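You operate a simulated robot arm through the tools that you are given. There is no shell and no other tool.

Carry out the task below with a simulated two-armed robot. There is one attempt and no reset: what you move stays moved.

JOB
Shut carton ONE and stick on the label that the yellow card names.
Fine: the card lies beside it; lay the label straight in the LABEL HERE frame and press it down.

The check looks at the end state, three seconds after you hand in, the way a careful person would. Anything else that was tipped, shoved, dropped, spilled or broken makes it a failure.

ROBOT AND FRAMES
Two 7-joint arms with fingered hands on one trunk that stands fixed in place. Base frame: the origin is at the foot of the trunk, x ahead of it, y to its left, z up. Readings come in mm, degrees, newtons and seconds.
The left shoulder is at [70, 157, 1289], the right one opposite. With the tool pointing down near the work surface each hand reaches from about 200 to 880 mm from the base axis, measured 20 degrees to its own side. Payload 5 kg a hand.
Tool frame (each hand has its own): the origin (TCP) lies between the finger pads and is the grasp point; the fingertips stand 31 mm ahead of it; z points along the fingers, y is the line along which they close. The gripper opens to 156 mm; its body begins 88 mm behind the TCP. The gripper is a hand of 4 fingers: y runs from the thumb to the fingers, the wrist lies at [0, 0, -249] in the tool frame, and closing takes about 1.5 s.
Orientation is that of the tool frame in the base frame, as a unit quaternion [x, y, z, w]. With the fingers straight down and closing along the base's y, the tool's x points along the base's -x, its y along +y and its z along -z.

CONTROLS
- The arms move only by the tool step_arm. It takes "left_increments", "right_increments" or both (then of equal length, played together; a hand with none holds still); each is a list of rows, each a list of 6 numbers: the shift along the tool's x, y, z in units of 250 mm (1.0 is 250 mm), then the turn, a rotation vector about the tool's x, y, z in units of 120 degrees (1.0 is 120 degrees). In form: [[x, y, z, wx, wy, wz], ...]. A call has 1 to 20 rows; each row is the pose to reach, as a shift and turn from the pose commanded when the call began, along the tool's axes at that moment. "left_gripper" and "right_gripper" are, for a hand that has rows, the finger opening in mm, from 0 to 156, set as the call begins (left out, the last holds). A call with a number of a shift or a turn outside -1 to 1 is refused whole. Rows are played at 5 a second. More than 50 mm and 8.6 degrees between two rows, or a gripper value outside its range, and nothing of the call is played. A pose out of reach is approached as far as the arm can. The call stops where the force on the tool passes 40 N (or 10 N more than at its start, if that is more) or the arm is blocked; 0.2 s more then pass. Each finger travels about 108 mm/s and halts on what it meets, pressing with about 31 N; the grip force reading is that of the motor and also rises with nothing between the fingers. The clock runs only during rows and for 0.2 s after the last one: add rows that repeat a pose to give the fingers time. The reply holds the time, the measured pose of the TCP, the force on the tool along the base axes, the opening and the grip force, in the units named above and with some noise, with the torque about the TCP (base axes, N m) and any sound that the robot's microphone picked up.
- Cameras (640 x 400 px; columns grow to the right, rows downward): "scene" is now at [119.1, 41.7, 1506.2]; the picture's right is [0.52, -0.85, 0.00], its down [-0.60, -0.36, -0.72] and it looks along [0.61, 0.37, -0.70] (base axes); focal length 294 px, centre (320, 200). "left" rides on the left gripper at [-72, 2, -111] in its tool frame; the picture's right is [-0.02, -1.00, 0.00], its down [0.84, -0.02, -0.54] and it looks along [0.54, -0.01, 0.84] (tool axes); focal length 234 px, centre (320, 200). "right" rides on the right gripper at [72, 2, -111] in its tool frame; the picture's right is [-0.02, 1.00, 0.00], its down [-0.84, -0.02, -0.55] and it looks along [-0.55, -0.01, 0.84] (tool axes); focal length 234 px, centre (320, 200). There is no depth. A picture from a camera that has moved, and an enlarged one, comes with that camera's place and axes in the base frame and with its lens.
- get_image(camera): a new picture of that camera. It takes no simulated time.
- move_column(by): slides the trunk up (or, below 0, down) by that many mm; the arms and the scene camera ride with it, the base frame stays. It gives what a move gives, with no picture.
- move_fingers(finger1, finger2, finger3, thumb_bend, hand): sets how far each is bent, from 0 (flat) to 100 (curled in); at 30 the hand is open as for a grip, at 70 the pads meet at the TCP. One left out holds its place. A second passes; each finger stops where it meets its share of the squeeze, and holds until it gets a number again. A gripper value or a shape takes the hand back. It gives what a move gives, with no picture; readings hold the bend of each and the force on the fingers (four entries, about 0 where the hand has none), thumb and palm.
- preshape(shape, hand): the hand has 4 fingers and takes this shape, open, in about a second: jaw (thumb against the fingers, like two jaws); tri (thumb and two fingers); tip (a fingertip pinch); poke (one finger out to press); point (the index stretched); flat (the hand flat); cup (the hand cupped); fist (a fist). The gripper value then closes the fingers along that shape, each until it touches; the sizes above hold for jaw. It gives what a move gives, with no picture.
- pan_tilt(pan, tilt): turns the head with the scene camera to pan (to the left, within 86 degrees either way) and tilt (down, from -29 to 69), counted from straight ahead of the robot. It gives what a move gives.
- inspect(camera, box): a new picture of the part [left, top, right, bottom] of that camera's present view, enlarged. It takes no simulated time.
- job_done(): hands the job in; it is judged then, once.

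Places have to be worked out from the pictures, the camera data and where the tool is seen. Open the grippers and draw the arms clear of the work before you hand the job in, unless the task says otherwise.

The tools are called after "Request:" by a JSON object that holds its "name" and its "arguments". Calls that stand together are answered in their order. step_arm: Moves the arms, as the interface text tells. Its arguments: {"type":"object","properties":{"left_increments":{"type":"array"},"left_gripper":{"type":"number"},"right_increments":{"type":"array"},"right_gripper":{"type":"number"}},"required":[]} The other tools are called the same way: move_column (by) moves the trunk up or down; preshape (shape, hand) gives the hand a shape; move_fingers (finger1, finger2, finger3, thumb_bend, hand) moves the fingers one by one; pan_tilt (pan, tilt) turns the head that bears the scene camera; get_image (camera) takes a picture; inspect (camera, box) takes an enlarged picture of a part of a camera's view; job_done () hands the job in.

At the start:

```text
clock: 0.0
left_ee_pos: [399.2, 542.8, 1207.4]
left_orientation: [0.0, 1.0, 0.0, -0.001]
left_contact_force: [-0.1, -0.3, 0.0]
left_moment: [0.01, 0.01, -0.01]
left_finger_gap: 156.0
left_finger_force: 0.0
left_shape: jaw
left_bend: [30.0, 30.0, 30.0, 30.0]
left_finger forces: [0.0, 0.0, 0.1, 0.0, 0.0, 0.0]
right_ee_pos: [533.7, 47.0, 1293.0]
right_orientation: [0.0, 1.0, 0.0, 0.0]
right_contact_force: [0.9, 0.0, 0.3]
right_moment: [0.01, 0.0, -0.01]
right_finger_gap: 155.9
right_finger_force: 0.1
right_shape: jaw
right_bend: [30.0, 30.0, 30.0, 30.0]
right_finger forces: [0.0, 0.1, 0.0, 0.0, 0.0, 0.0]
trunk travel left (down, up): [-675.0, 265.0]
head pan, tilt (commanded): [31.4, 44.2]
```

scene: 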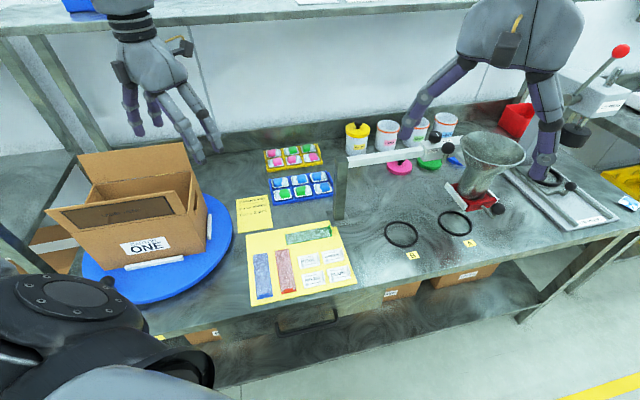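
right: 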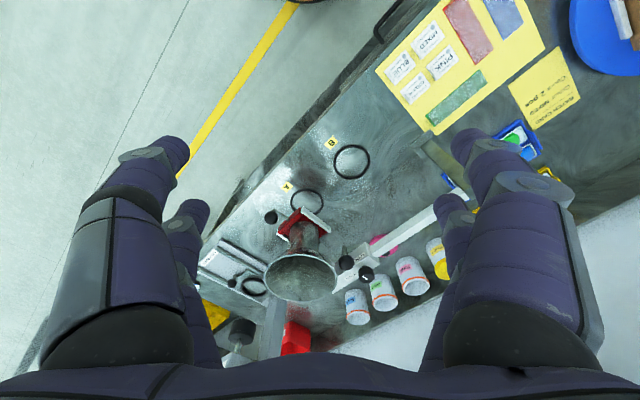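
left: 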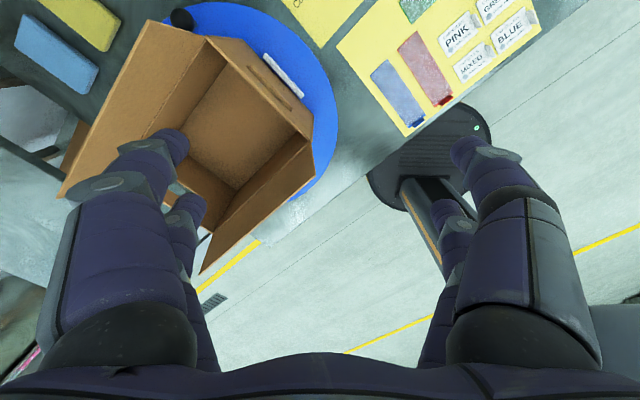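

I see an open carton ONE on a blue turntable, a yellow card next to it, and a sheet with labels. I'll look closer at the card, the carton, and the label sheet.

Request:
{"name": "inspect", "arguments": {"camera": "scene", "box": [220, 180, 380, 310]}}

Request:
{"name": "inspect", "arguments": {"camera": "scene", "box": [30, 130, 250, 310]}}

Request:
{"name": "inspect", "arguments": {"camera": "right", "box": [360, 0, 640, 160]}}

Request:
{"name": "inspect", "arguments": {"camera": "left", "box": [0, 0, 340, 280]}}

```text
3.08 times, centred on (300, 245) of scene
camera zoom: at [119.1, 41.7, 1506.2], right [0.52, -0.85, 0.0], down [-0.6, -0.36, -0.72], along [0.61, 0.37, -0.7], focal length 904 px, centre (382, 62)
```

zoom: 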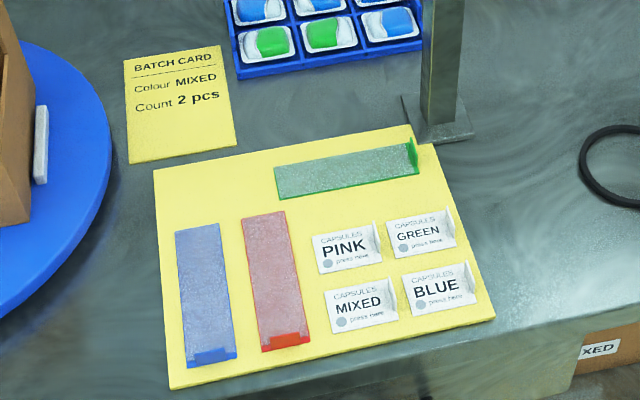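

```text
2.22 times, centred on (140, 220) of scene
camera zoom: at [119.1, 41.7, 1506.2], right [0.52, -0.85, 0.0], down [-0.6, -0.36, -0.72], along [0.61, 0.37, -0.7], focal length 653 px, centre (720, 156)
```

zoom: 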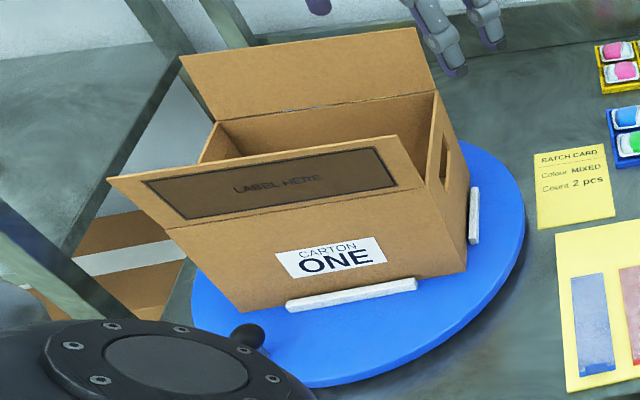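

```text
2.29 times, centred on (500, 80) of right
camera zoom: at [460.9, 47.7, 1404.5], right [0.02, 1.0, 0.0], down [0.84, -0.02, 0.55], along [0.55, -0.01, -0.84], focal length 535 px, centre (-91, 474)
```

zoom: 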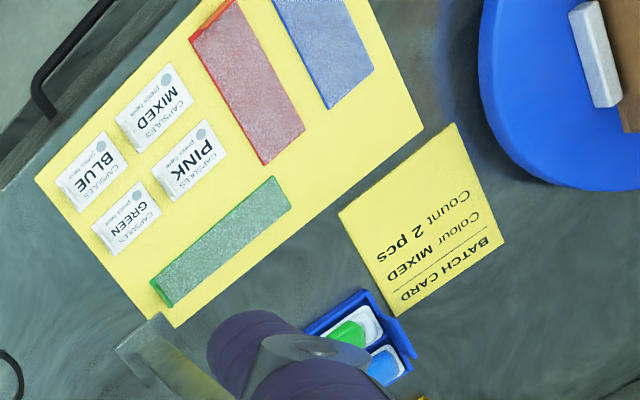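

```text
1.43 times, centred on (170, 140) of left
camera zoom: at [470.7, 544.4, 1318.5], right [0.02, -1.0, 0.0], down [-0.84, -0.02, 0.54], along [-0.54, -0.01, -0.84], focal length 334 px, centre (534, 286)
```

zoom: 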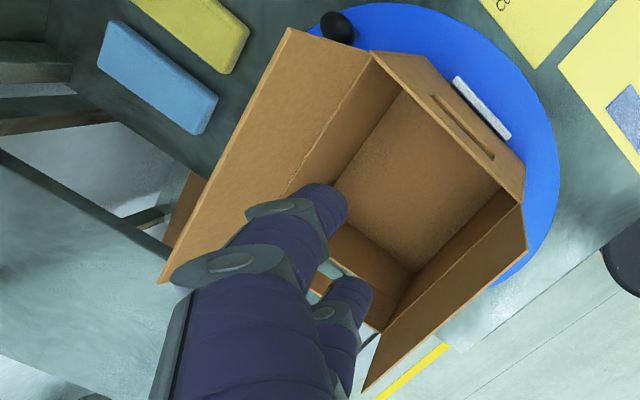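

The card names MIXED. I'll centre the head camera on the carton to work out its geometry and flap angles, then take close views.

Request:
{"name": "pan_tilt", "arguments": {"pan": 60, "tilt": 40}}

Request:
{"name": "get_image", "arguments": {"camera": "scene"}}

Request:
{"name": "inspect", "arguments": {"camera": "scene", "box": [200, 130, 440, 280]}}

```text
clock: 0.9
left_ee_pos: [399.3, 542.6, 1206.6]
left_orientation: [0.0, 1.0, 0.0, -0.001]
left_contact_force: [-0.4, 0.8, 0.1]
left_moment: [-0.02, 0.01, -0.04]
left_finger_gap: 156.0
left_finger_force: 0.2
left_shape: jaw
left_bend: [30.0, 30.0, 30.0, 30.0]
left_finger forces: [0.0, 0.0, 0.1, 0.0, 0.1, 0.1]
right_ee_pos: [533.1, 46.2, 1292.6]
right_orientation: [0.0, 1.0, 0.0, 0.0]
right_contact_force: [1.3, 0.2, -0.2]
right_moment: [0.01, 0.01, 0.01]
right_finger_gap: 156.0
right_finger_force: 0.0
right_shape: jaw
right_bend: [30.0, 30.0, 30.0, 30.0]
right_finger forces: [0.0, 0.1, 0.0, 0.0, 0.1, 0.0]
trunk travel left (down, up): [-675.0, 265.0]
head pan, tilt (commanded): [60.0, 40.0]
```

```text
taken
camera scene: at [91.8, 72.5, 1512.3], right [0.87, -0.5, 0.0], down [-0.32, -0.56, -0.77], along [0.38, 0.66, -0.64], focal length 294 px, centre (320, 200)
```

scene: 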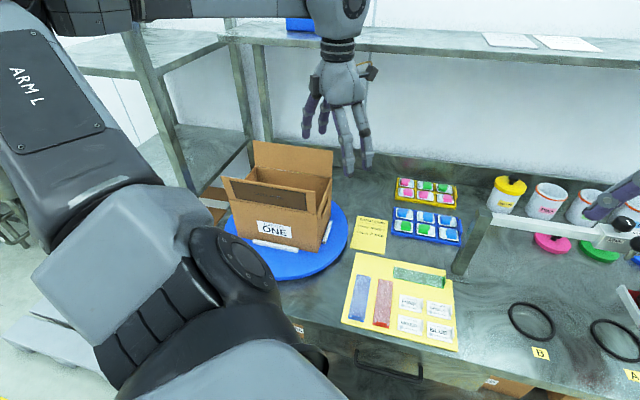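

```text
2.67 times, centred on (320, 205) of scene
camera zoom: at [91.8, 72.5, 1512.3], right [0.87, -0.5, 0.0], down [-0.32, -0.56, -0.77], along [0.38, 0.66, -0.64], focal length 784 px, centre (320, 187)
```

zoom: 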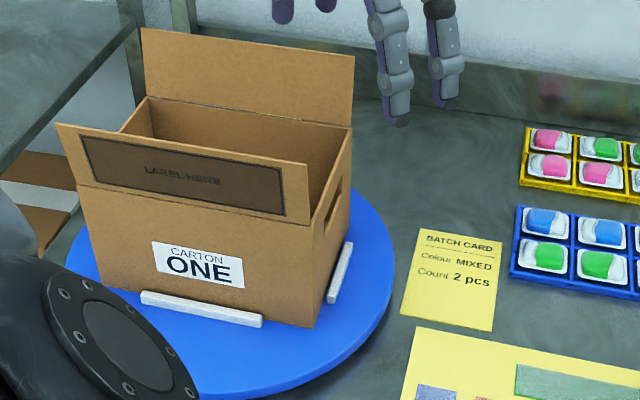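

Carton edges come out at about 252 mm along e=(0.714,-0.698), top at z≈990, both flaps nearly upright (~88 mm long). I'll zoom in tightly on the labels and on the carton.

Request:
{"name": "inspect", "arguments": {"camera": "scene", "box": [390, 285, 462, 345]}}

Request:
{"name": "inspect", "arguments": {"camera": "right", "box": [375, 10, 465, 110]}}

Request:
{"name": "inspect", "arguments": {"camera": "scene", "box": [215, 135, 345, 265]}}

Request:
{"name": "inspect", "arguments": {"camera": "left", "box": [430, 0, 550, 90]}}

```text
6.67 times, centred on (426, 315) of scene
camera zoom: at [91.8, 72.5, 1512.3], right [0.87, -0.5, 0.0], down [-0.32, -0.56, -0.77], along [0.38, 0.66, -0.64], focal length 1960 px, centre (-387, -567)
```

zoom: 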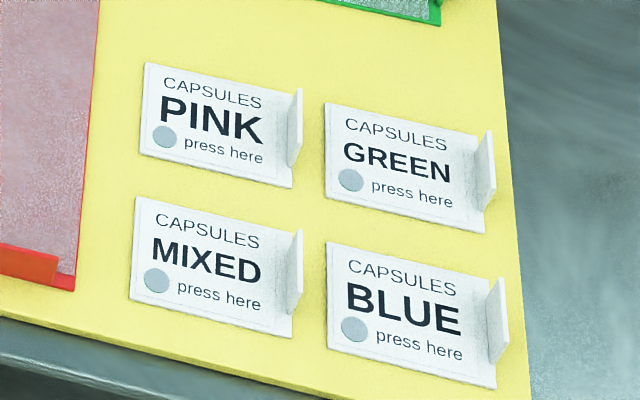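

```text
4.00 times, centred on (420, 60) of right
camera zoom: at [460.9, 47.6, 1404.6], right [0.02, 1.0, 0.0], down [0.84, -0.02, 0.55], along [0.55, -0.01, -0.84], focal length 937 px, centre (-80, 760)
```

zoom: 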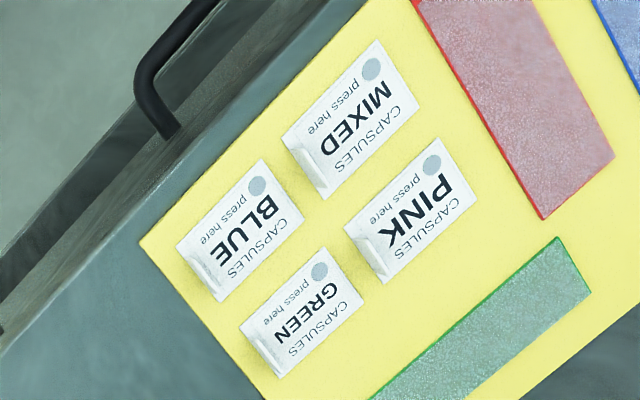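

```text
3.08 times, centred on (280, 200) of scene
camera zoom: at [91.8, 72.5, 1512.3], right [0.87, -0.5, 0.0], down [-0.32, -0.56, -0.77], along [0.38, 0.66, -0.64], focal length 904 px, centre (443, 200)
```

zoom: 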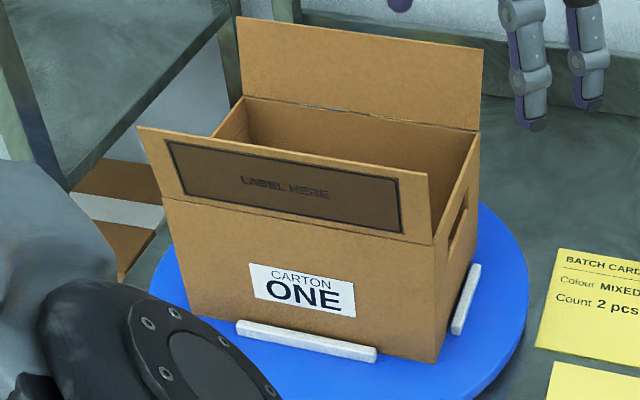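

```text
4.44 times, centred on (490, 45) of left
camera zoom: at [470.7, 544.4, 1318.5], right [0.02, -1.0, 0.0], down [-0.84, -0.02, 0.54], along [-0.54, -0.01, -0.84], focal length 1041 px, centre (-436, 889)
```

zoom: 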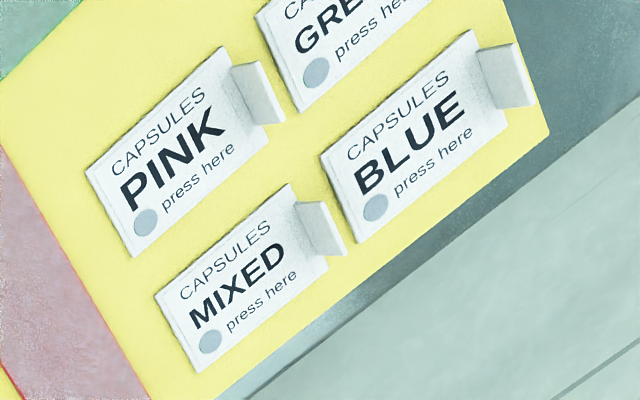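

The labels carry upright tabs (~20 mm tall) at their right end, and the frame is on the near flap's outer face. Before moving the left hand behind the carton I need to know where the overhead shelf is, so I look with less tilt from two head poses.

Request:
{"name": "pan_tilt", "arguments": {"pan": 60, "tilt": 15}}

Request:
{"name": "get_image", "arguments": {"camera": "scene"}}

Request:
{"name": "get_image", "arguments": {"camera": "left"}}

```text
clock: 1.8
left_ee_pos: [399.1, 542.4, 1206.7]
left_orientation: [0.0, 1.0, 0.0, -0.001]
left_contact_force: [0.1, 0.3, 0.6]
left_moment: [0.02, -0.01, 0.01]
left_finger_gap: 155.9
left_finger_force: 0.0
left_shape: jaw
left_bend: [30.0, 30.0, 30.0, 30.0]
left_finger forces: [0.0, 0.0, 0.0, 0.1, 0.0, 0.1]
right_ee_pos: [532.8, 46.6, 1292.6]
right_orientation: [0.0, 1.0, 0.0, 0.0]
right_contact_force: [0.2, 0.0, 0.1]
right_moment: [0.03, 0.04, -0.04]
right_finger_gap: 155.9
right_finger_force: 0.1
right_shape: jaw
right_bend: [30.0, 30.0, 30.0, 30.0]
right_finger forces: [0.0, 0.0, 0.1, 0.0, 0.0, 0.0]
trunk travel left (down, up): [-675.0, 265.0]
head pan, tilt (commanded): [60.0, 15.0]
```

```text
taken
camera scene: at [95.9, 79.8, 1551.8], right [0.87, -0.5, 0.0], down [-0.13, -0.23, -0.97], along [0.48, 0.84, -0.26], focal length 294 px, centre (320, 200)
```

scene: 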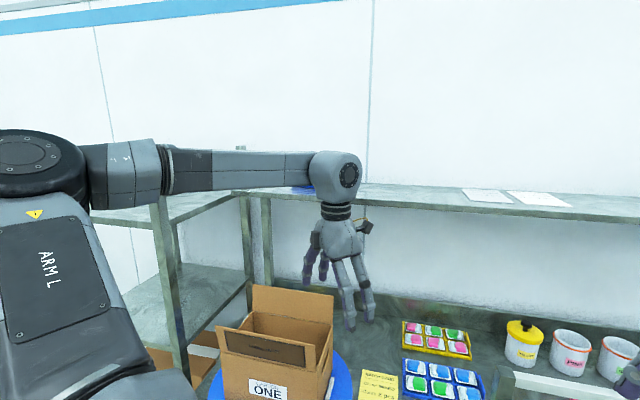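

```text
taken
camera left: at [470.7, 544.4, 1318.5], right [0.02, -1.0, 0.0], down [-0.84, -0.02, 0.54], along [-0.54, -0.01, -0.84], focal length 234 px, centre (320, 200)
```

left: 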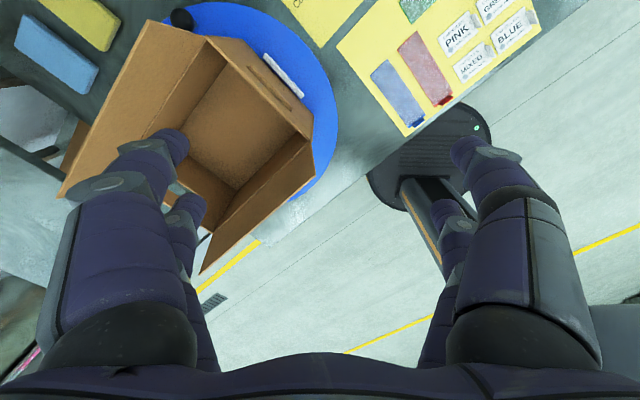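

The baseline between those head poses is too short for a good estimate of the shelf, so I raise the trunk 200 mm (arms only go up, clear of everything) and look again.

Request:
{"name": "move_column", "arguments": {"by": 200}}

Request:
{"name": "get_image", "arguments": {"camera": "scene"}}

Request:
{"name": "inspect", "arguments": {"camera": "scene", "box": [160, 200, 480, 400]}}

```text
clock: 4.0
left_ee_pos: [400.2, 543.3, 1406.7]
left_orientation: [0.0, 1.0, -0.001, 0.0]
left_contact_force: [-0.1, 0.3, 0.4]
left_moment: [0.01, 0.01, -0.02]
left_finger_gap: 156.1
left_finger_force: 0.0
left_shape: jaw
left_bend: [30.0, 30.0, 30.0, 30.0]
left_finger forces: [0.0, 0.0, 0.1, 0.0, 0.1, 0.0]
right_ee_pos: [533.3, 47.6, 1493.2]
right_orientation: [0.001, 1.0, 0.0, 0.0]
right_contact_force: [-0.1, -0.4, 0.1]
right_moment: [0.04, 0.03, 0.04]
right_finger_gap: 155.7
right_finger_force: 0.2
right_shape: jaw
right_bend: [30.0, 30.0, 30.0, 30.0]
right_finger forces: [0.1, 0.0, 0.0, 0.0, 0.0, 0.0]
trunk travel left (down, up): [-875.0, 65.0]
head pan, tilt (commanded): [60.0, 15.0]
```

```text
taken
camera scene: at [96.0, 79.9, 1751.8], right [0.87, -0.5, 0.0], down [-0.13, -0.22, -0.97], along [0.48, 0.84, -0.26], focal length 294 px, centre (320, 200)
```

scene: 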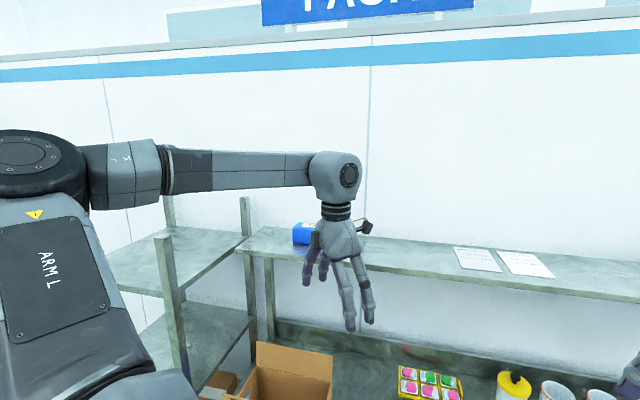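

```text
2.00 times, centred on (320, 300) of scene
camera zoom: at [96.0, 79.9, 1751.8], right [0.87, -0.5, 0.0], down [-0.13, -0.22, -0.97], along [0.48, 0.84, -0.26], focal length 588 px, centre (320, 0)
```

zoom: 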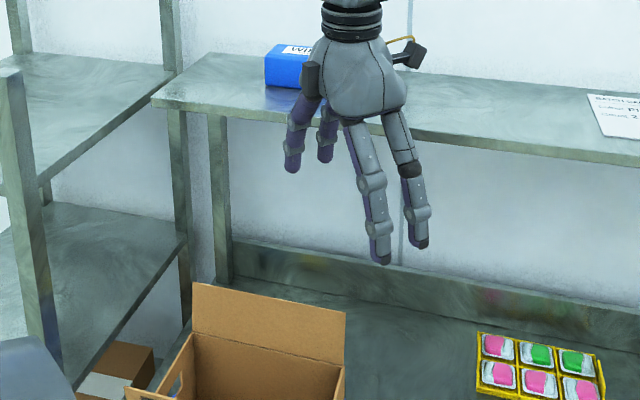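

Triangulated the shelf edge: N≈931 mm behind, z≈1300–1333, so I'll keep the trunk raised and approach the back flap with the hand tilted over it. First I close the left fingers into a bunch and turn the hand 44.4° so its finger row lies along the carton's long side.

Request:
{"name": "step_arm", "arguments": {"left_increments": [[0, 0, 0, 0, 0, 0.0617], [0, 0, 0, 0, 0, 0.1233], [0, 0, 0, 0, 0, 0.185], [0, 0, 0, 0, 0, 0.2467], [0, 0, 0, 0, 0, 0.3083], [0, 0, 0, 0, 0, 0.37], [0, 0, 0, 0, 0, 0.37], [0, 0, 0, 0, 0, 0.37], [0, 0, 0, 0, 0, 0.37]], "left_gripper": 0}}

Request:
{"name": "pan_tilt", "arguments": {"pan": 60, "tilt": 38}}

Request:
{"name": "get_image", "arguments": {"camera": "scene"}}

Request:
{"name": "get_image", "arguments": {"camera": "left"}}

```text
clock: 6.0
left_ee_pos: [399.2, 542.3, 1407.4]
left_orientation: [0.378, 0.926, 0.0, 0.0]
left_contact_force: [0.0, 0.7, 0.1]
left_moment: [-0.03, 0.01, -0.01]
left_finger_gap: 0.0
left_finger_force: 31.2
left_shape: jaw
left_bend: [70.0, 70.0, 70.0, 70.0]
left_finger forces: [0.1, 0.0, 0.1, 0.1, 0.0, 0.0]
right_ee_pos: [531.5, 47.2, 1492.4]
right_orientation: [0.0, 1.0, 0.0, 0.0]
right_contact_force: [-0.1, -0.6, -0.8]
right_moment: [0.02, 0.0, -0.02]
right_finger_gap: 156.0
right_finger_force: 0.1
right_shape: jaw
right_bend: [30.0, 30.0, 30.0, 30.0]
right_finger forces: [0.0, 0.1, 0.0, 0.1, 0.0, 0.1]
trunk travel left (down, up): [-875.0, 65.0]
head pan, tilt (commanded): [60.0, 15.0]
```

```text
clock: 6.9
left_ee_pos: [400.1, 543.2, 1407.5]
left_orientation: [0.378, 0.926, 0.0, -0.001]
left_contact_force: [0.0, 0.2, -0.1]
left_moment: [0.0, 0.04, -0.02]
left_finger_gap: 0.2
left_finger_force: 31.1
left_shape: jaw
left_bend: [70.0, 70.0, 70.0, 70.0]
left_finger forces: [0.0, 0.1, 0.1, 0.1, 0.0, 0.0]
right_ee_pos: [532.8, 46.2, 1492.2]
right_orientation: [0.0, 1.0, 0.0, 0.0]
right_contact_force: [0.3, -0.1, -0.5]
right_moment: [-0.03, 0.04, 0.01]
right_finger_gap: 155.8
right_finger_force: 0.0
right_shape: jaw
right_bend: [30.0, 30.0, 30.0, 30.0]
right_finger forces: [0.0, 0.1, 0.0, 0.0, 0.0, 0.0]
trunk travel left (down, up): [-875.0, 65.0]
head pan, tilt (commanded): [60.0, 38.0]
```

```text
taken
camera scene: at [92.4, 73.7, 1715.4], right [0.87, -0.5, 0.0], down [-0.31, -0.53, -0.79], along [0.39, 0.68, -0.62], focal length 294 px, centre (320, 200)
```

scene: 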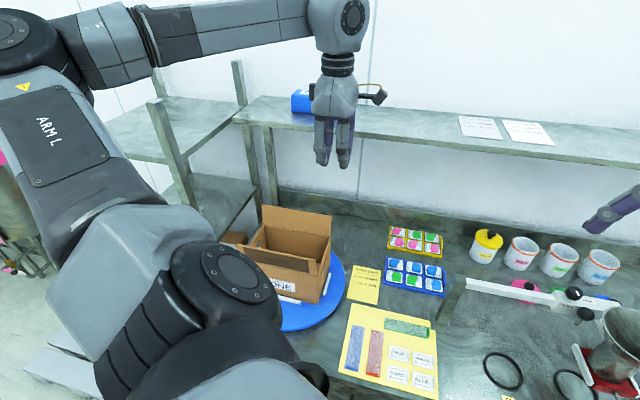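

```text
taken
camera left: at [451.7, 493.6, 1519.0], right [-0.68, -0.73, 0.0], down [-0.61, 0.57, 0.54], along [-0.4, 0.37, -0.84], focal length 234 px, centre (320, 200)
```

left: 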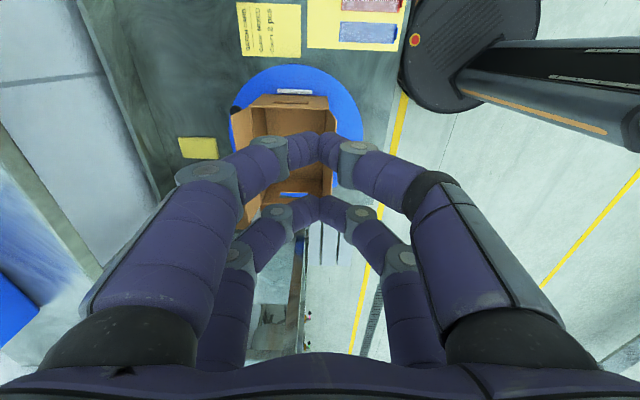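

The hand shows two finger pairs about 46 mm apart along tool x. Now I move it over and behind the back flap, tilting 25° so the fingertips reach over the flap from the robot side, staying clear of the shelf.

Request:
{"name": "step_arm", "arguments": {"left_increments": [[0.0813, 0.1, 0.1095, -0.026, 0, 0], [0.1625, 0.2, 0.219, -0.052, 0, 0], [0.2438, 0.3, 0.3285, -0.0781, 0, 0], [0.325, 0.4, 0.438, -0.1042, 0, 0], [0.4063, 0.5, 0.5475, -0.1302, 0, 0], [0.4875, 0.6, 0.657, -0.1562, 0, 0], [0.5688, 0.7, 0.7665, -0.1823, 0, 0], [0.65, 0.8, 0.876, -0.2083, 0, 0], [0.65, 0.8, 0.876, -0.2083, 0, 0]]}}

Request:
{"name": "get_image", "arguments": {"camera": "scene"}}

Request:
{"name": "get_image", "arguments": {"camera": "left"}}

```text
clock: 8.9
left_ee_pos: [425.0, 799.7, 1187.0]
left_orientation: [0.369, 0.904, 0.201, 0.083]
left_contact_force: [0.2, 0.3, -1.1]
left_moment: [-0.02, 0.01, 0.0]
left_finger_gap: 0.0
left_finger_force: 30.7
left_shape: jaw
left_bend: [70.0, 70.0, 70.0, 70.0]
left_finger forces: [0.0, 0.0, 0.0, 0.0, 0.0, 0.1]
right_ee_pos: [532.4, 46.6, 1492.7]
right_orientation: [0.0, 1.0, 0.0, 0.001]
right_contact_force: [-0.3, -0.6, 0.5]
right_moment: [0.03, -0.02, -0.04]
right_finger_gap: 155.9
right_finger_force: 0.0
right_shape: jaw
right_bend: [30.0, 30.0, 30.0, 30.0]
right_finger forces: [0.0, 0.0, 0.1, 0.0, 0.0, 0.0]
trunk travel left (down, up): [-875.0, 65.0]
head pan, tilt (commanded): [60.0, 38.0]
```

```text
taken
camera scene: at [92.0, 73.5, 1715.3], right [0.87, -0.5, 0.0], down [-0.31, -0.53, -0.79], along [0.39, 0.68, -0.62], focal length 294 px, centre (320, 200)
```

scene: 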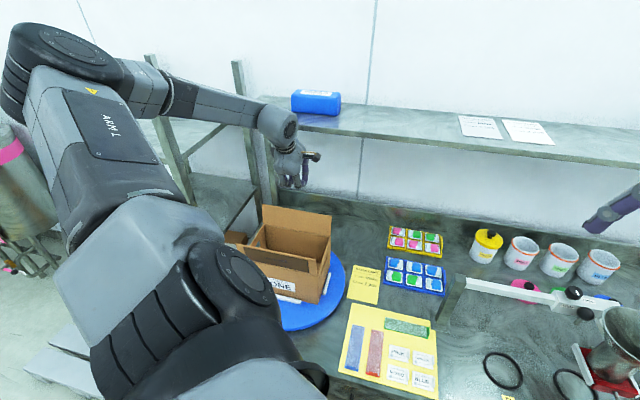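

```text
taken
camera left: at [443.1, 716.4, 1288.6], right [-0.62, -0.66, -0.42], down [-0.77, 0.41, 0.48], along [-0.15, 0.63, -0.77], focal length 234 px, centre (320, 200)
```

left: 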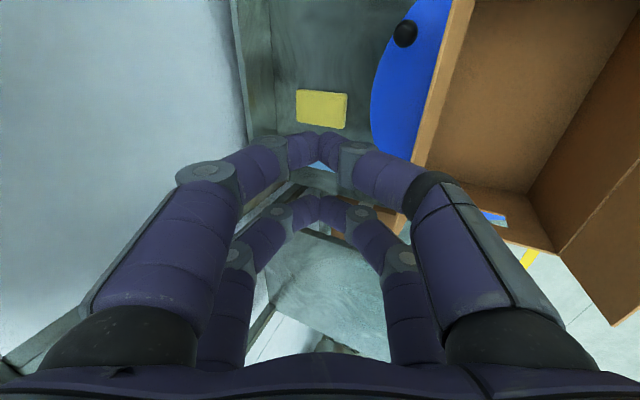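

The hand is behind the back flap's top. I zoom in to check clearances from the shelf and the flap before lowering.

Request:
{"name": "inspect", "arguments": {"camera": "scene", "box": [210, 90, 370, 310]}}

```text
1.82 times, centred on (290, 200) of scene
camera zoom: at [92.0, 73.5, 1715.3], right [0.87, -0.5, 0.0], down [-0.31, -0.53, -0.79], along [0.39, 0.68, -0.62], focal length 534 px, centre (374, 200)
```

zoom: 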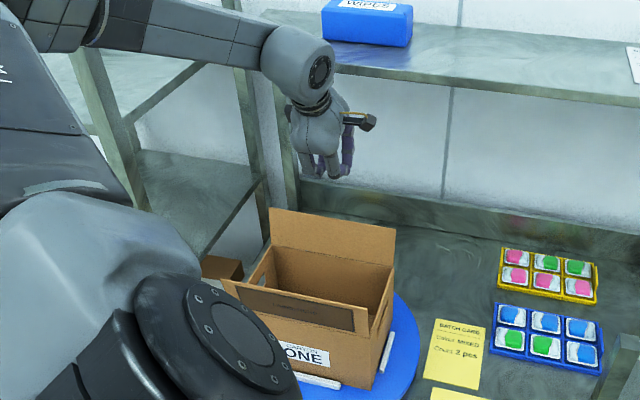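

Closed, the finger bunch is a wide cone, poor for pushing a vertical flap at this tilt. I try the stretched-index shape, which should give a slim straight pusher, and look at it.

Request:
{"name": "preshape", "arguments": {"shape": "point", "hand": "left"}}

Request:
{"name": "get_image", "arguments": {"camera": "left"}}

Request:
{"name": "inspect", "arguments": {"camera": "scene", "box": [240, 100, 340, 220]}}

```text
clock: 9.8
left_ee_pos: [425.1, 798.8, 1187.2]
left_orientation: [0.368, 0.904, 0.201, 0.082]
left_contact_force: [0.4, 0.0, -0.1]
left_moment: [0.04, -0.07, 0.05]
left_finger_gap: 0.0
left_finger_force: 0.0
left_shape: point
left_bend: [70.0, 100.0, 100.0, 37.0]
left_finger forces: [0.1, 0.0, 0.0, 0.1, 0.1, 0.0]
right_ee_pos: [532.4, 46.5, 1492.7]
right_orientation: [0.0, 1.0, 0.0, 0.0]
right_contact_force: [0.6, 0.2, -0.3]
right_moment: [0.01, 0.01, -0.03]
right_finger_gap: 155.9
right_finger_force: 0.2
right_shape: jaw
right_bend: [30.0, 30.0, 30.0, 30.0]
right_finger forces: [0.0, 0.0, 0.0, 0.1, 0.0, 0.0]
trunk travel left (down, up): [-875.0, 65.0]
head pan, tilt (commanded): [60.0, 38.0]
```

```text
taken
camera left: at [443.3, 716.0, 1288.9], right [-0.62, -0.66, -0.42], down [-0.77, 0.41, 0.49], along [-0.15, 0.63, -0.77], focal length 234 px, centre (320, 200)
```

left: 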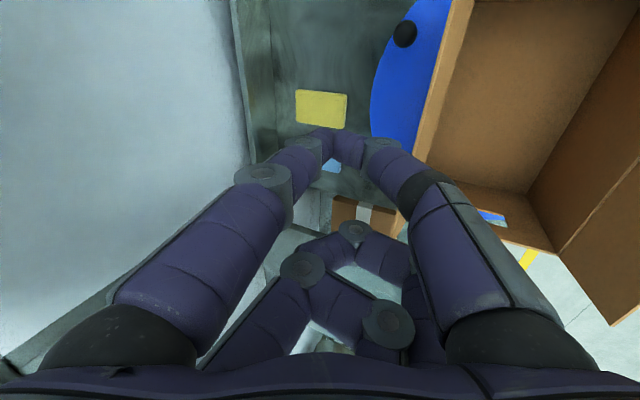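

```text
3.33 times, centred on (290, 160) of scene
camera zoom: at [92.3, 73.3, 1715.3], right [0.87, -0.5, 0.0], down [-0.31, -0.53, -0.79], along [0.39, 0.68, -0.62], focal length 980 px, centre (420, 333)
```

zoom: 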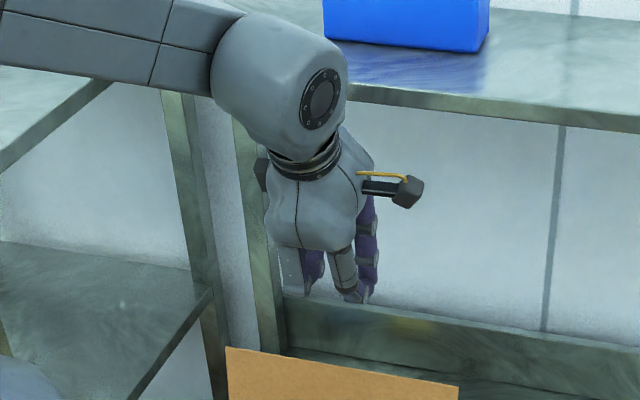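

The point shape keeps index and thumb together, so it is not slim. A better idea is to hang two fingers behind the flap like hooks with the hand above the carton (well away from the shelf) and curl the others. I move the hand up above the carton, upright, then shape the fingers.

Request:
{"name": "step_arm", "arguments": {"left_increments": [[0, -0.0433, -0.0895, 0.0521, 0, 0], [0, -0.0865, -0.179, 0.1042, 0, 0], [0, -0.1298, -0.2685, 0.1562, 0, 0], [0, -0.173, -0.358, 0.2083, 0, 0], [0, -0.173, -0.358, 0.2083, 0, 0]]}}

Request:
{"name": "move_fingers", "arguments": {"hand": "left", "finger1": 45, "finger2": 45, "finger3": 100, "thumb_bend": 100}}

Request:
{"name": "get_image", "arguments": {"camera": "left"}}

Request:
{"name": "inspect", "arguments": {"camera": "scene", "box": [220, 90, 360, 310]}}

```text
clock: 11.0
left_ee_pos: [369.7, 745.3, 1254.2]
left_orientation: [0.377, 0.926, 0.0, 0.0]
left_contact_force: [0.1, 0.6, -0.2]
left_moment: [0.02, -0.02, -0.01]
left_finger_gap: 0.0
left_finger_force: 0.0
left_shape: point
left_bend: [70.0, 100.0, 99.0, 37.0]
left_finger forces: [0.1, 0.0, 0.1, 0.0, 0.0, 0.0]
right_ee_pos: [531.8, 46.1, 1492.0]
right_orientation: [0.0, 1.0, 0.0, 0.0]
right_contact_force: [-0.4, -0.1, 0.6]
right_moment: [-0.01, -0.01, 0.0]
right_finger_gap: 155.8
right_finger_force: 0.0
right_shape: jaw
right_bend: [30.0, 30.0, 30.0, 30.0]
right_finger forces: [0.0, 0.0, 0.1, 0.0, 0.1, 0.0]
trunk travel left (down, up): [-875.0, 65.0]
head pan, tilt (commanded): [60.0, 38.0]
```

```text
clock: 12.0
left_ee_pos: [370.5, 746.3, 1253.5]
left_orientation: [0.378, 0.926, 0.0, 0.0]
left_contact_force: [0.5, -0.3, -0.5]
left_moment: [0.0, -0.02, -0.04]
left_finger_gap: 45.8
left_finger_force: 0.0
left_shape: fingers
left_bend: [45.0, 100.0, 88.0, 100.0]
left_finger forces: [0.0, 0.0, 0.0, 0.1, 0.1, 0.0]
right_ee_pos: [532.5, 47.6, 1491.4]
right_orientation: [0.0, 1.0, 0.001, -0.001]
right_contact_force: [-0.8, 0.1, -0.1]
right_moment: [0.02, 0.03, 0.02]
right_finger_gap: 155.8
right_finger_force: 0.1
right_shape: jaw
right_bend: [30.0, 30.0, 30.0, 30.0]
right_finger forces: [0.0, 0.1, 0.0, 0.0, 0.0, 0.0]
trunk travel left (down, up): [-875.0, 65.0]
head pan, tilt (commanded): [60.0, 38.0]
```

```text
taken
camera left: at [422.5, 697.3, 1365.0], right [-0.68, -0.73, 0.0], down [-0.61, 0.57, 0.54], along [-0.4, 0.37, -0.84], focal length 234 px, centre (320, 200)
```

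left: 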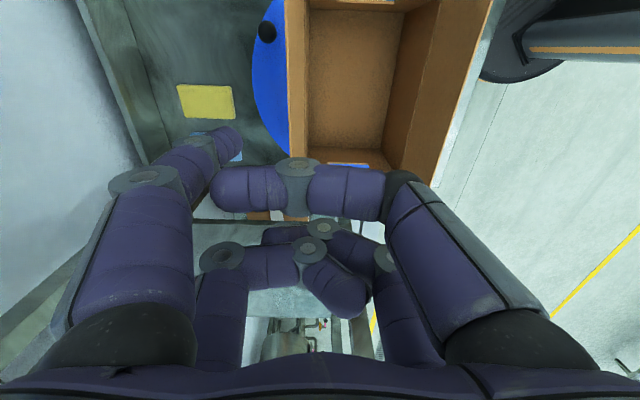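

```text
1.82 times, centred on (290, 200) of scene
camera zoom: at [92.4, 73.9, 1715.3], right [0.87, -0.5, 0.0], down [-0.31, -0.53, -0.79], along [0.39, 0.68, -0.62], focal length 534 px, centre (374, 200)
```

zoom: 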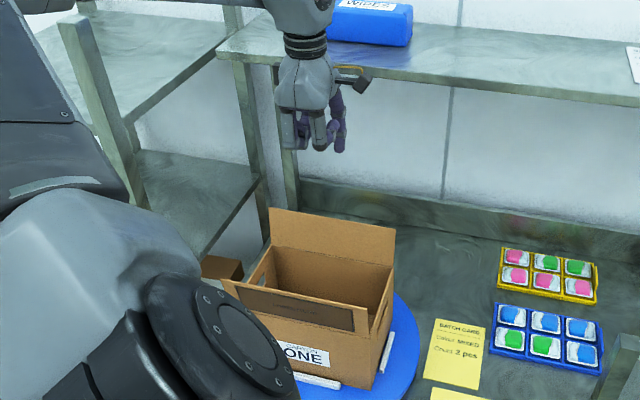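

Finger 2 got caught on finger 3. I open finger 3 first so finger 2 can stretch, then curl finger 3 again.

Request:
{"name": "move_fingers", "arguments": {"hand": "left", "finger1": 42, "finger2": 42, "finger3": 50, "thumb_bend": 95}}

Request:
{"name": "move_fingers", "arguments": {"hand": "left", "finger1": 42, "finger2": 42, "finger3": 95, "thumb_bend": 95}}

Request:
{"name": "get_image", "arguments": {"camera": "left"}}

Request:
{"name": "inspect", "arguments": {"camera": "scene", "box": [220, 90, 360, 310]}}

```text
clock: 13.0
left_ee_pos: [369.0, 745.8, 1253.9]
left_orientation: [0.378, 0.926, 0.0, 0.0]
left_contact_force: [0.5, -1.0, -0.6]
left_moment: [0.04, 0.0, -0.02]
left_finger_gap: 41.0
left_finger_force: 0.2
left_shape: fingers
left_bend: [42.0, 42.0, 50.0, 95.0]
left_finger forces: [0.0, 0.0, 0.0, 0.1, 0.0, 0.1]
right_ee_pos: [532.4, 46.9, 1492.7]
right_orientation: [0.0, 1.0, 0.0, 0.0]
right_contact_force: [0.7, -0.2, 0.1]
right_moment: [0.01, 0.0, 0.02]
right_finger_gap: 155.9
right_finger_force: 0.1
right_shape: jaw
right_bend: [30.0, 30.0, 30.0, 30.0]
right_finger forces: [0.0, 0.0, 0.0, 0.0, 0.0, 0.1]
trunk travel left (down, up): [-875.0, 65.0]
head pan, tilt (commanded): [60.0, 38.0]
```

```text
clock: 14.0
left_ee_pos: [368.9, 746.0, 1253.9]
left_orientation: [0.378, 0.926, 0.0, 0.0]
left_contact_force: [-0.3, -1.1, 0.9]
left_moment: [0.01, -0.02, 0.01]
left_finger_gap: 41.1
left_finger_force: 0.0
left_shape: fingers
left_bend: [42.0, 42.0, 95.0, 95.0]
left_finger forces: [0.0, 0.0, 0.0, 0.1, 0.0, 0.1]
right_ee_pos: [533.7, 45.7, 1492.6]
right_orientation: [-0.001, 1.0, 0.0, 0.0]
right_contact_force: [-0.5, -0.3, -0.4]
right_moment: [0.02, 0.01, -0.02]
right_finger_gap: 155.7
right_finger_force: 0.0
right_shape: jaw
right_bend: [30.0, 30.0, 30.0, 30.0]
right_finger forces: [0.1, 0.0, 0.1, 0.0, 0.1, 0.1]
trunk travel left (down, up): [-875.0, 65.0]
head pan, tilt (commanded): [60.0, 38.0]
```

```text
taken
camera left: at [422.5, 697.3, 1365.1], right [-0.68, -0.73, 0.0], down [-0.61, 0.57, 0.54], along [-0.4, 0.37, -0.84], focal length 234 px, centre (320, 200)
```

left: 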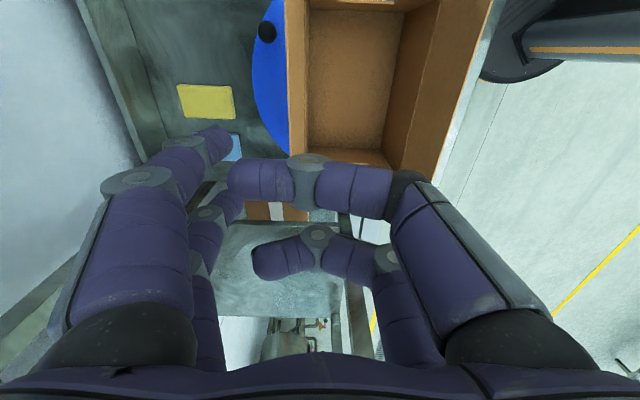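

```text
1.82 times, centred on (290, 200) of scene
camera zoom: at [92.4, 73.9, 1715.3], right [0.87, -0.5, 0.0], down [-0.31, -0.53, -0.79], along [0.39, 0.68, -0.62], focal length 534 px, centre (374, 200)
```

zoom: 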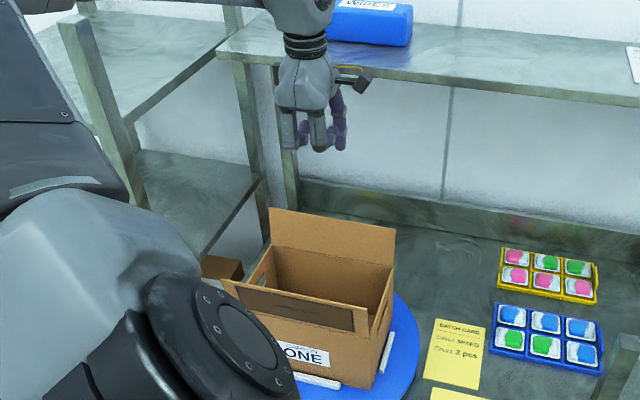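

Fingers 1 and 2 now hang as hooks about 62–80 mm off the tool axis toward +n, tips ~45 mm below the TCP. I lower them behind the back flap (TCP at N≈805, z≈1100).

Request:
{"name": "step_arm", "arguments": {"left_increments": [[0, 0.06, 0.0, 0, 0, 0], [0, 0.06, 0.12, 0, 0, 0], [0, 0.06, 0.24, 0, 0, 0], [0, 0.06, 0.36, 0, 0, 0], [0, 0.06, 0.48, 0, 0, 0], [0, 0.06, 0.616, 0, 0, 0], [0, 0.06, 0.616, 0, 0, 0]]}}

Request:
{"name": "get_image", "arguments": {"camera": "left"}}

Request:
{"name": "inspect", "arguments": {"camera": "scene", "box": [220, 90, 360, 310]}}

```text
clock: 15.6
left_ee_pos: [382.6, 755.2, 1096.9]
left_orientation: [0.378, 0.926, 0.0, -0.001]
left_contact_force: [-0.6, -0.1, -0.3]
left_moment: [-0.02, -0.01, 0.02]
left_finger_gap: 41.4
left_finger_force: 0.2
left_shape: fingers
left_bend: [42.0, 42.0, 95.0, 95.0]
left_finger forces: [0.0, 0.0, 0.0, 0.0, 0.0, 0.0]
right_ee_pos: [533.1, 46.7, 1493.3]
right_orientation: [0.0, 1.0, 0.0, 0.001]
right_contact_force: [-0.8, 0.5, 0.3]
right_moment: [0.0, 0.0, 0.01]
right_finger_gap: 155.8
right_finger_force: 0.0
right_shape: jaw
right_bend: [30.0, 30.0, 30.0, 30.0]
right_finger forces: [0.1, 0.1, 0.0, 0.1, 0.0, 0.0]
trunk travel left (down, up): [-875.0, 65.0]
head pan, tilt (commanded): [60.0, 38.0]
```

```text
taken
camera left: at [434.7, 706.5, 1208.2], right [-0.68, -0.73, 0.0], down [-0.61, 0.57, 0.54], along [-0.4, 0.37, -0.84], focal length 234 px, centre (320, 200)
```

left: 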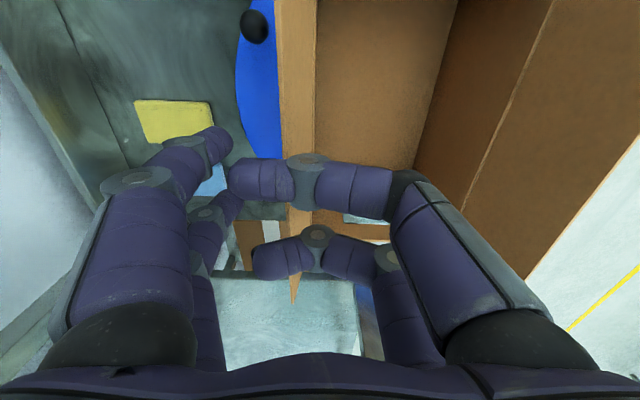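

```text
1.82 times, centred on (290, 200) of scene
camera zoom: at [92.1, 73.6, 1715.3], right [0.87, -0.5, 0.0], down [-0.31, -0.53, -0.79], along [0.39, 0.68, -0.62], focal length 534 px, centre (374, 200)
```

zoom: 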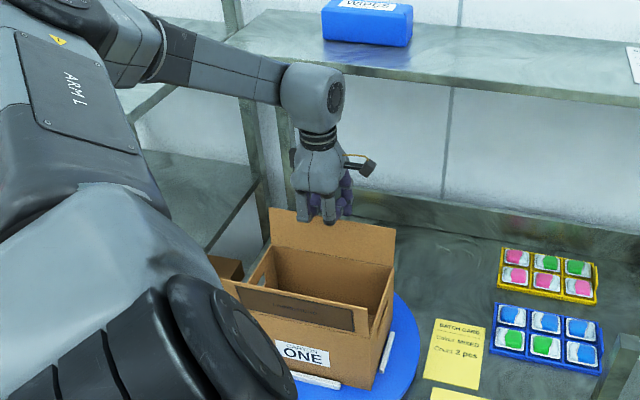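

The finger hooks are behind the back flap with ~30 mm clearance, no contact. Now I pull toward the robot (−n) in small rows to swing the flap inward.

Request:
{"name": "step_arm", "arguments": {"left_increments": [[0, -0.06, 0, 0, 0, 0], [0, -0.1, 0, 0, 0, 0], [0, -0.14, 0, 0, 0, 0], [0, -0.18, 0, 0, 0, 0], [0, -0.22, 0, 0, 0, 0], [0, -0.26, 0, 0, 0, 0], [0, -0.3, 0, 0, 0, 0], [0, -0.3, 0, 0, 0, 0]]}}

Request:
{"name": "get_image", "arguments": {"camera": "left"}}

Request:
{"name": "inspect", "arguments": {"camera": "scene", "box": [220, 90, 360, 310]}}

```text
clock: 17.4
left_ee_pos: [328.2, 703.1, 1097.2]
left_orientation: [0.378, 0.926, 0.0, -0.001]
left_contact_force: [0.5, -0.3, 0.4]
left_moment: [-0.03, 0.02, 0.01]
left_finger_gap: 41.1
left_finger_force: 0.1
left_shape: fingers
left_bend: [42.0, 42.0, 95.0, 95.0]
left_finger forces: [0.1, 0.0, 0.0, 0.0, 0.0, 0.0]
right_ee_pos: [532.5, 46.8, 1493.7]
right_orientation: [0.0, 1.0, 0.0, 0.0]
right_contact_force: [0.2, 1.3, -0.3]
right_moment: [-0.04, 0.01, -0.02]
right_finger_gap: 156.0
right_finger_force: 0.1
right_shape: jaw
right_bend: [30.0, 30.0, 30.0, 30.0]
right_finger forces: [0.0, 0.0, 0.0, 0.0, 0.1, 0.0]
trunk travel left (down, up): [-875.0, 65.0]
head pan, tilt (commanded): [60.0, 38.0]
```

```text
taken
camera left: at [379.8, 652.4, 1207.9], right [-0.68, -0.73, 0.0], down [-0.61, 0.57, 0.54], along [-0.4, 0.37, -0.84], focal length 234 px, centre (320, 200)
```

left: 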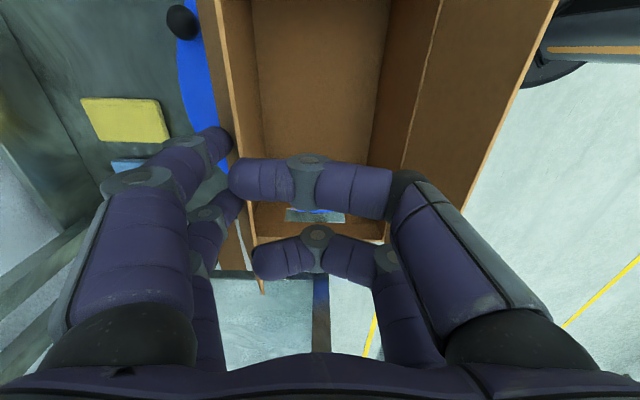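

```text
1.82 times, centred on (290, 200) of scene
camera zoom: at [92.4, 73.8, 1715.3], right [0.87, -0.5, 0.0], down [-0.31, -0.53, -0.79], along [0.39, 0.68, -0.62], focal length 534 px, centre (374, 200)
```

zoom: 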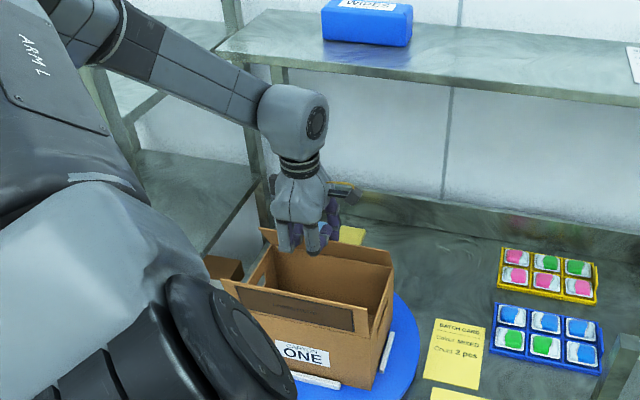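

The flap is swinging in with almost no resistance (it's now tipped inward of vertical). I go straight down with the fingertips on its outer face to fold it flat, staying clear of the front flap.

Request:
{"name": "step_arm", "arguments": {"left_increments": [[0, -0.03, 0.03, 0, 0, 0], [0, -0.04, 0.07, 0, 0, 0], [0, -0.04, 0.11, 0, 0, 0], [0, -0.04, 0.15, 0, 0, 0], [0, -0.04, 0.18, 0, 0, 0], [0, -0.04, 0.2, 0, 0, 0], [0, -0.04, 0.2, 0, 0, 0]]}}

Request:
{"name": "get_image", "arguments": {"camera": "left"}}

Request:
{"name": "inspect", "arguments": {"camera": "scene", "box": [220, 90, 360, 310]}}

```text
clock: 19.0
left_ee_pos: [319.2, 693.0, 1047.4]
left_orientation: [0.377, 0.926, 0.0, 0.0]
left_contact_force: [0.9, -0.2, 0.6]
left_moment: [-0.01, -0.01, 0.03]
left_finger_gap: 41.2
left_finger_force: 0.1
left_shape: fingers
left_bend: [42.0, 42.0, 95.0, 95.0]
left_finger forces: [0.0, 0.0, 0.0, 0.1, 0.0, 0.0]
right_ee_pos: [532.7, 47.4, 1493.7]
right_orientation: [0.0, 1.0, 0.0, 0.0]
right_contact_force: [-1.0, 0.3, -0.5]
right_moment: [0.0, 0.01, 0.02]
right_finger_gap: 155.7
right_finger_force: 0.1
right_shape: jaw
right_bend: [30.0, 30.0, 30.0, 30.0]
right_finger forces: [0.0, 0.0, 0.0, 0.1, 0.1, 0.0]
trunk travel left (down, up): [-875.0, 65.0]
head pan, tilt (commanded): [60.0, 38.0]
```

```text
taken
camera left: at [371.2, 644.0, 1158.4], right [-0.68, -0.73, 0.0], down [-0.61, 0.57, 0.54], along [-0.4, 0.37, -0.84], focal length 234 px, centre (320, 200)
```

left: 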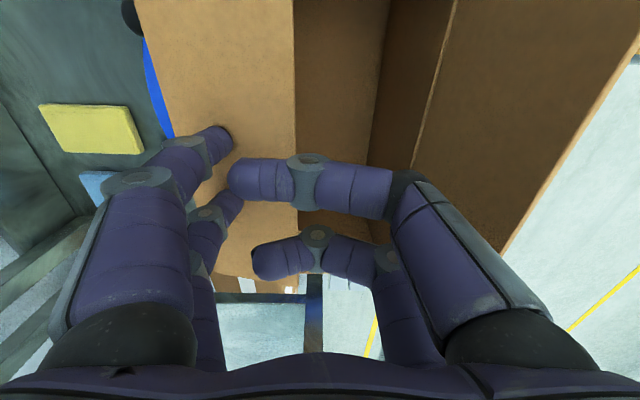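

```text
1.82 times, centred on (290, 200) of scene
camera zoom: at [92.4, 73.8, 1715.3], right [0.87, -0.5, 0.0], down [-0.31, -0.53, -0.79], along [0.39, 0.68, -0.62], focal length 534 px, centre (374, 200)
```

zoom: 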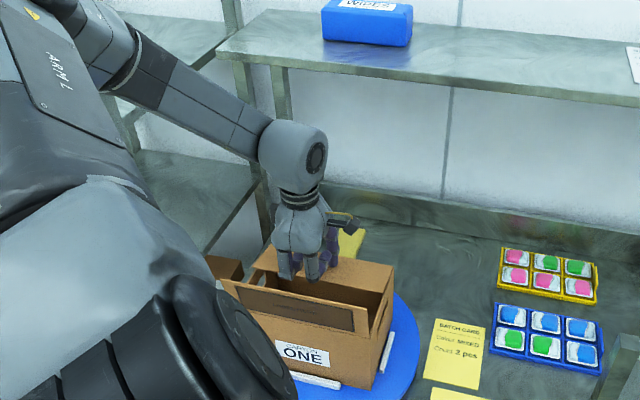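

The back flap is nearly flat under the fingertips with no force yet. I press down gently a bit further to finish closing it.

Request:
{"name": "step_arm", "arguments": {"left_increments": [[0, 0, 0.012, 0, 0, 0], [0, 0, 0.024, 0, 0, 0], [0, 0, 0.036, 0, 0, 0], [0, 0, 0.048, 0, 0, 0], [0, 0, 0.048, 0, 0, 0]]}}

Request:
{"name": "inspect", "arguments": {"camera": "scene", "box": [240, 180, 340, 310]}}

Request:
{"name": "get_image", "arguments": {"camera": "left"}}

```text
clock: 20.2
left_ee_pos: [318.0, 692.1, 1039.3]
left_orientation: [0.377, 0.926, 0.003, 0.001]
left_contact_force: [-3.4, -0.3, 26.8]
left_moment: [1.29, -1.26, 0.15]
left_finger_gap: 41.3
left_finger_force: 13.6
left_shape: fingers
left_bend: [41.0, 41.0, 95.0, 95.0]
left_finger forces: [15.3, 11.9, 0.1, 0.0, 0.0, 0.1]
right_ee_pos: [530.6, 41.8, 1493.5]
right_orientation: [0.0, 1.0, 0.001, 0.001]
right_contact_force: [-0.4, 0.5, 0.2]
right_moment: [-0.01, -0.01, -0.02]
right_finger_gap: 156.0
right_finger_force: 0.0
right_shape: jaw
right_bend: [30.0, 30.0, 30.0, 30.0]
right_finger forces: [0.0, 0.0, 0.0, 0.0, 0.0, 0.0]
trunk travel left (down, up): [-875.0, 65.0]
head pan, tilt (commanded): [60.0, 38.0]
```

```text
3.08 times, centred on (290, 245) of scene
camera zoom: at [89.3, 69.0, 1716.0], right [0.87, -0.5, 0.0], down [-0.31, -0.53, -0.79], along [0.39, 0.68, -0.61], focal length 904 px, centre (412, 62)
```

zoom: 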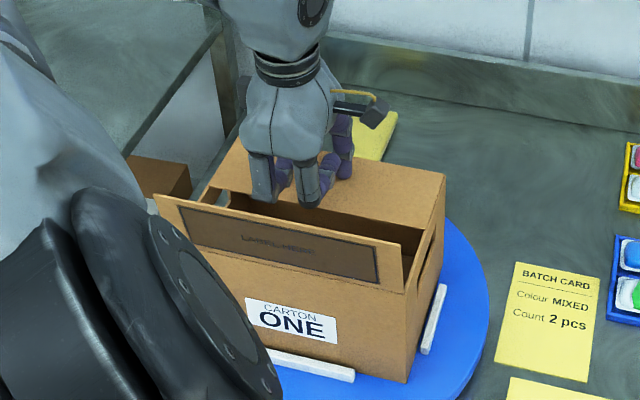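

```text
taken
camera left: at [370.3, 642.5, 1150.5], right [-0.68, -0.73, -0.01], down [-0.62, 0.57, 0.55], along [-0.4, 0.38, -0.84], focal length 234 px, centre (320, 200)
```

left: 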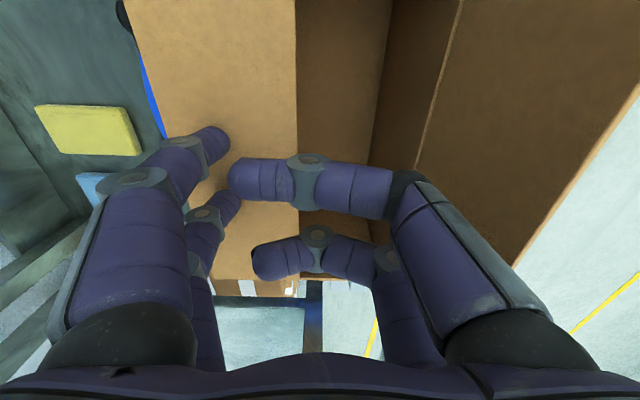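

The back flap is flat with ~27 N pressing. I lift straight up and check whether it stays closed.

Request:
{"name": "step_arm", "arguments": {"left_increments": [[0, 0, -0.08, 0, 0, 0], [0, 0, -0.2, 0, 0, 0], [0, 0, -0.36, 0, 0, 0], [0, 0, -0.52, 0, 0, 0], [0, 0, -0.64, 0, 0, 0], [0, 0, -0.64, 0, 0, 0]]}}

Request:
{"name": "inspect", "arguments": {"camera": "scene", "box": [240, 180, 340, 310]}}

Request:
{"name": "get_image", "arguments": {"camera": "left"}}

```text
clock: 21.6
left_ee_pos: [322.8, 691.5, 1195.2]
left_orientation: [0.378, 0.926, 0.001, 0.001]
left_contact_force: [-0.7, 0.5, 0.6]
left_moment: [0.0, -0.01, 0.01]
left_finger_gap: 41.2
left_finger_force: 0.2
left_shape: fingers
left_bend: [42.0, 42.0, 95.0, 95.0]
left_finger forces: [0.1, 0.0, 0.0, 0.0, 0.0, 0.1]
right_ee_pos: [532.4, 47.4, 1493.4]
right_orientation: [0.0, 1.0, -0.001, 0.002]
right_contact_force: [-0.1, -0.6, 0.8]
right_moment: [0.01, 0.02, -0.02]
right_finger_gap: 155.8
right_finger_force: 0.1
right_shape: jaw
right_bend: [30.0, 30.0, 30.0, 30.0]
right_finger forces: [0.0, 0.1, 0.0, 0.0, 0.1, 0.1]
trunk travel left (down, up): [-875.0, 65.0]
head pan, tilt (commanded): [60.0, 38.0]
```

```text
3.08 times, centred on (290, 245) of scene
camera zoom: at [92.1, 72.9, 1715.4], right [0.87, -0.5, 0.0], down [-0.31, -0.53, -0.79], along [0.39, 0.68, -0.62], focal length 904 px, centre (412, 62)
```

zoom: 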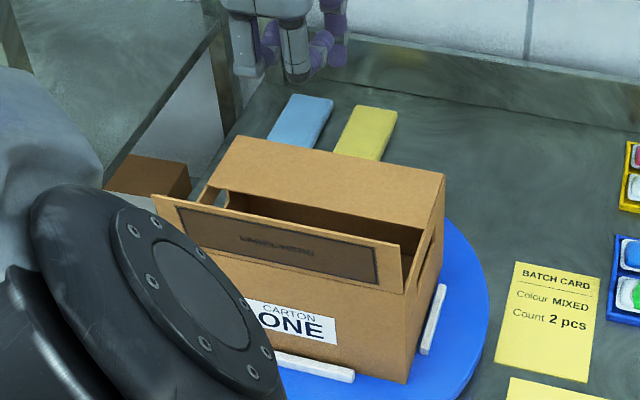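

```text
taken
camera left: at [373.2, 643.1, 1306.2], right [-0.68, -0.73, 0.0], down [-0.61, 0.57, 0.54], along [-0.4, 0.37, -0.84], focal length 234 px, centre (320, 200)
```

left: 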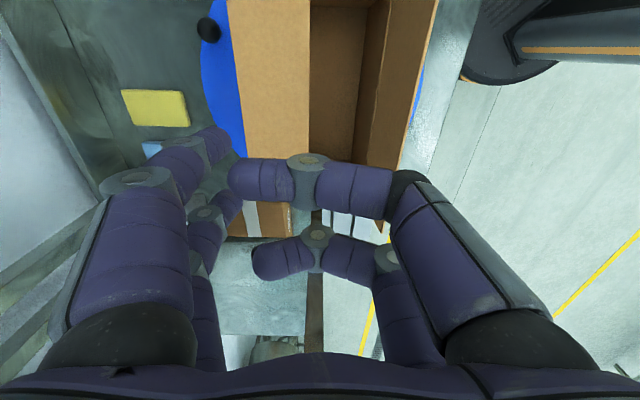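

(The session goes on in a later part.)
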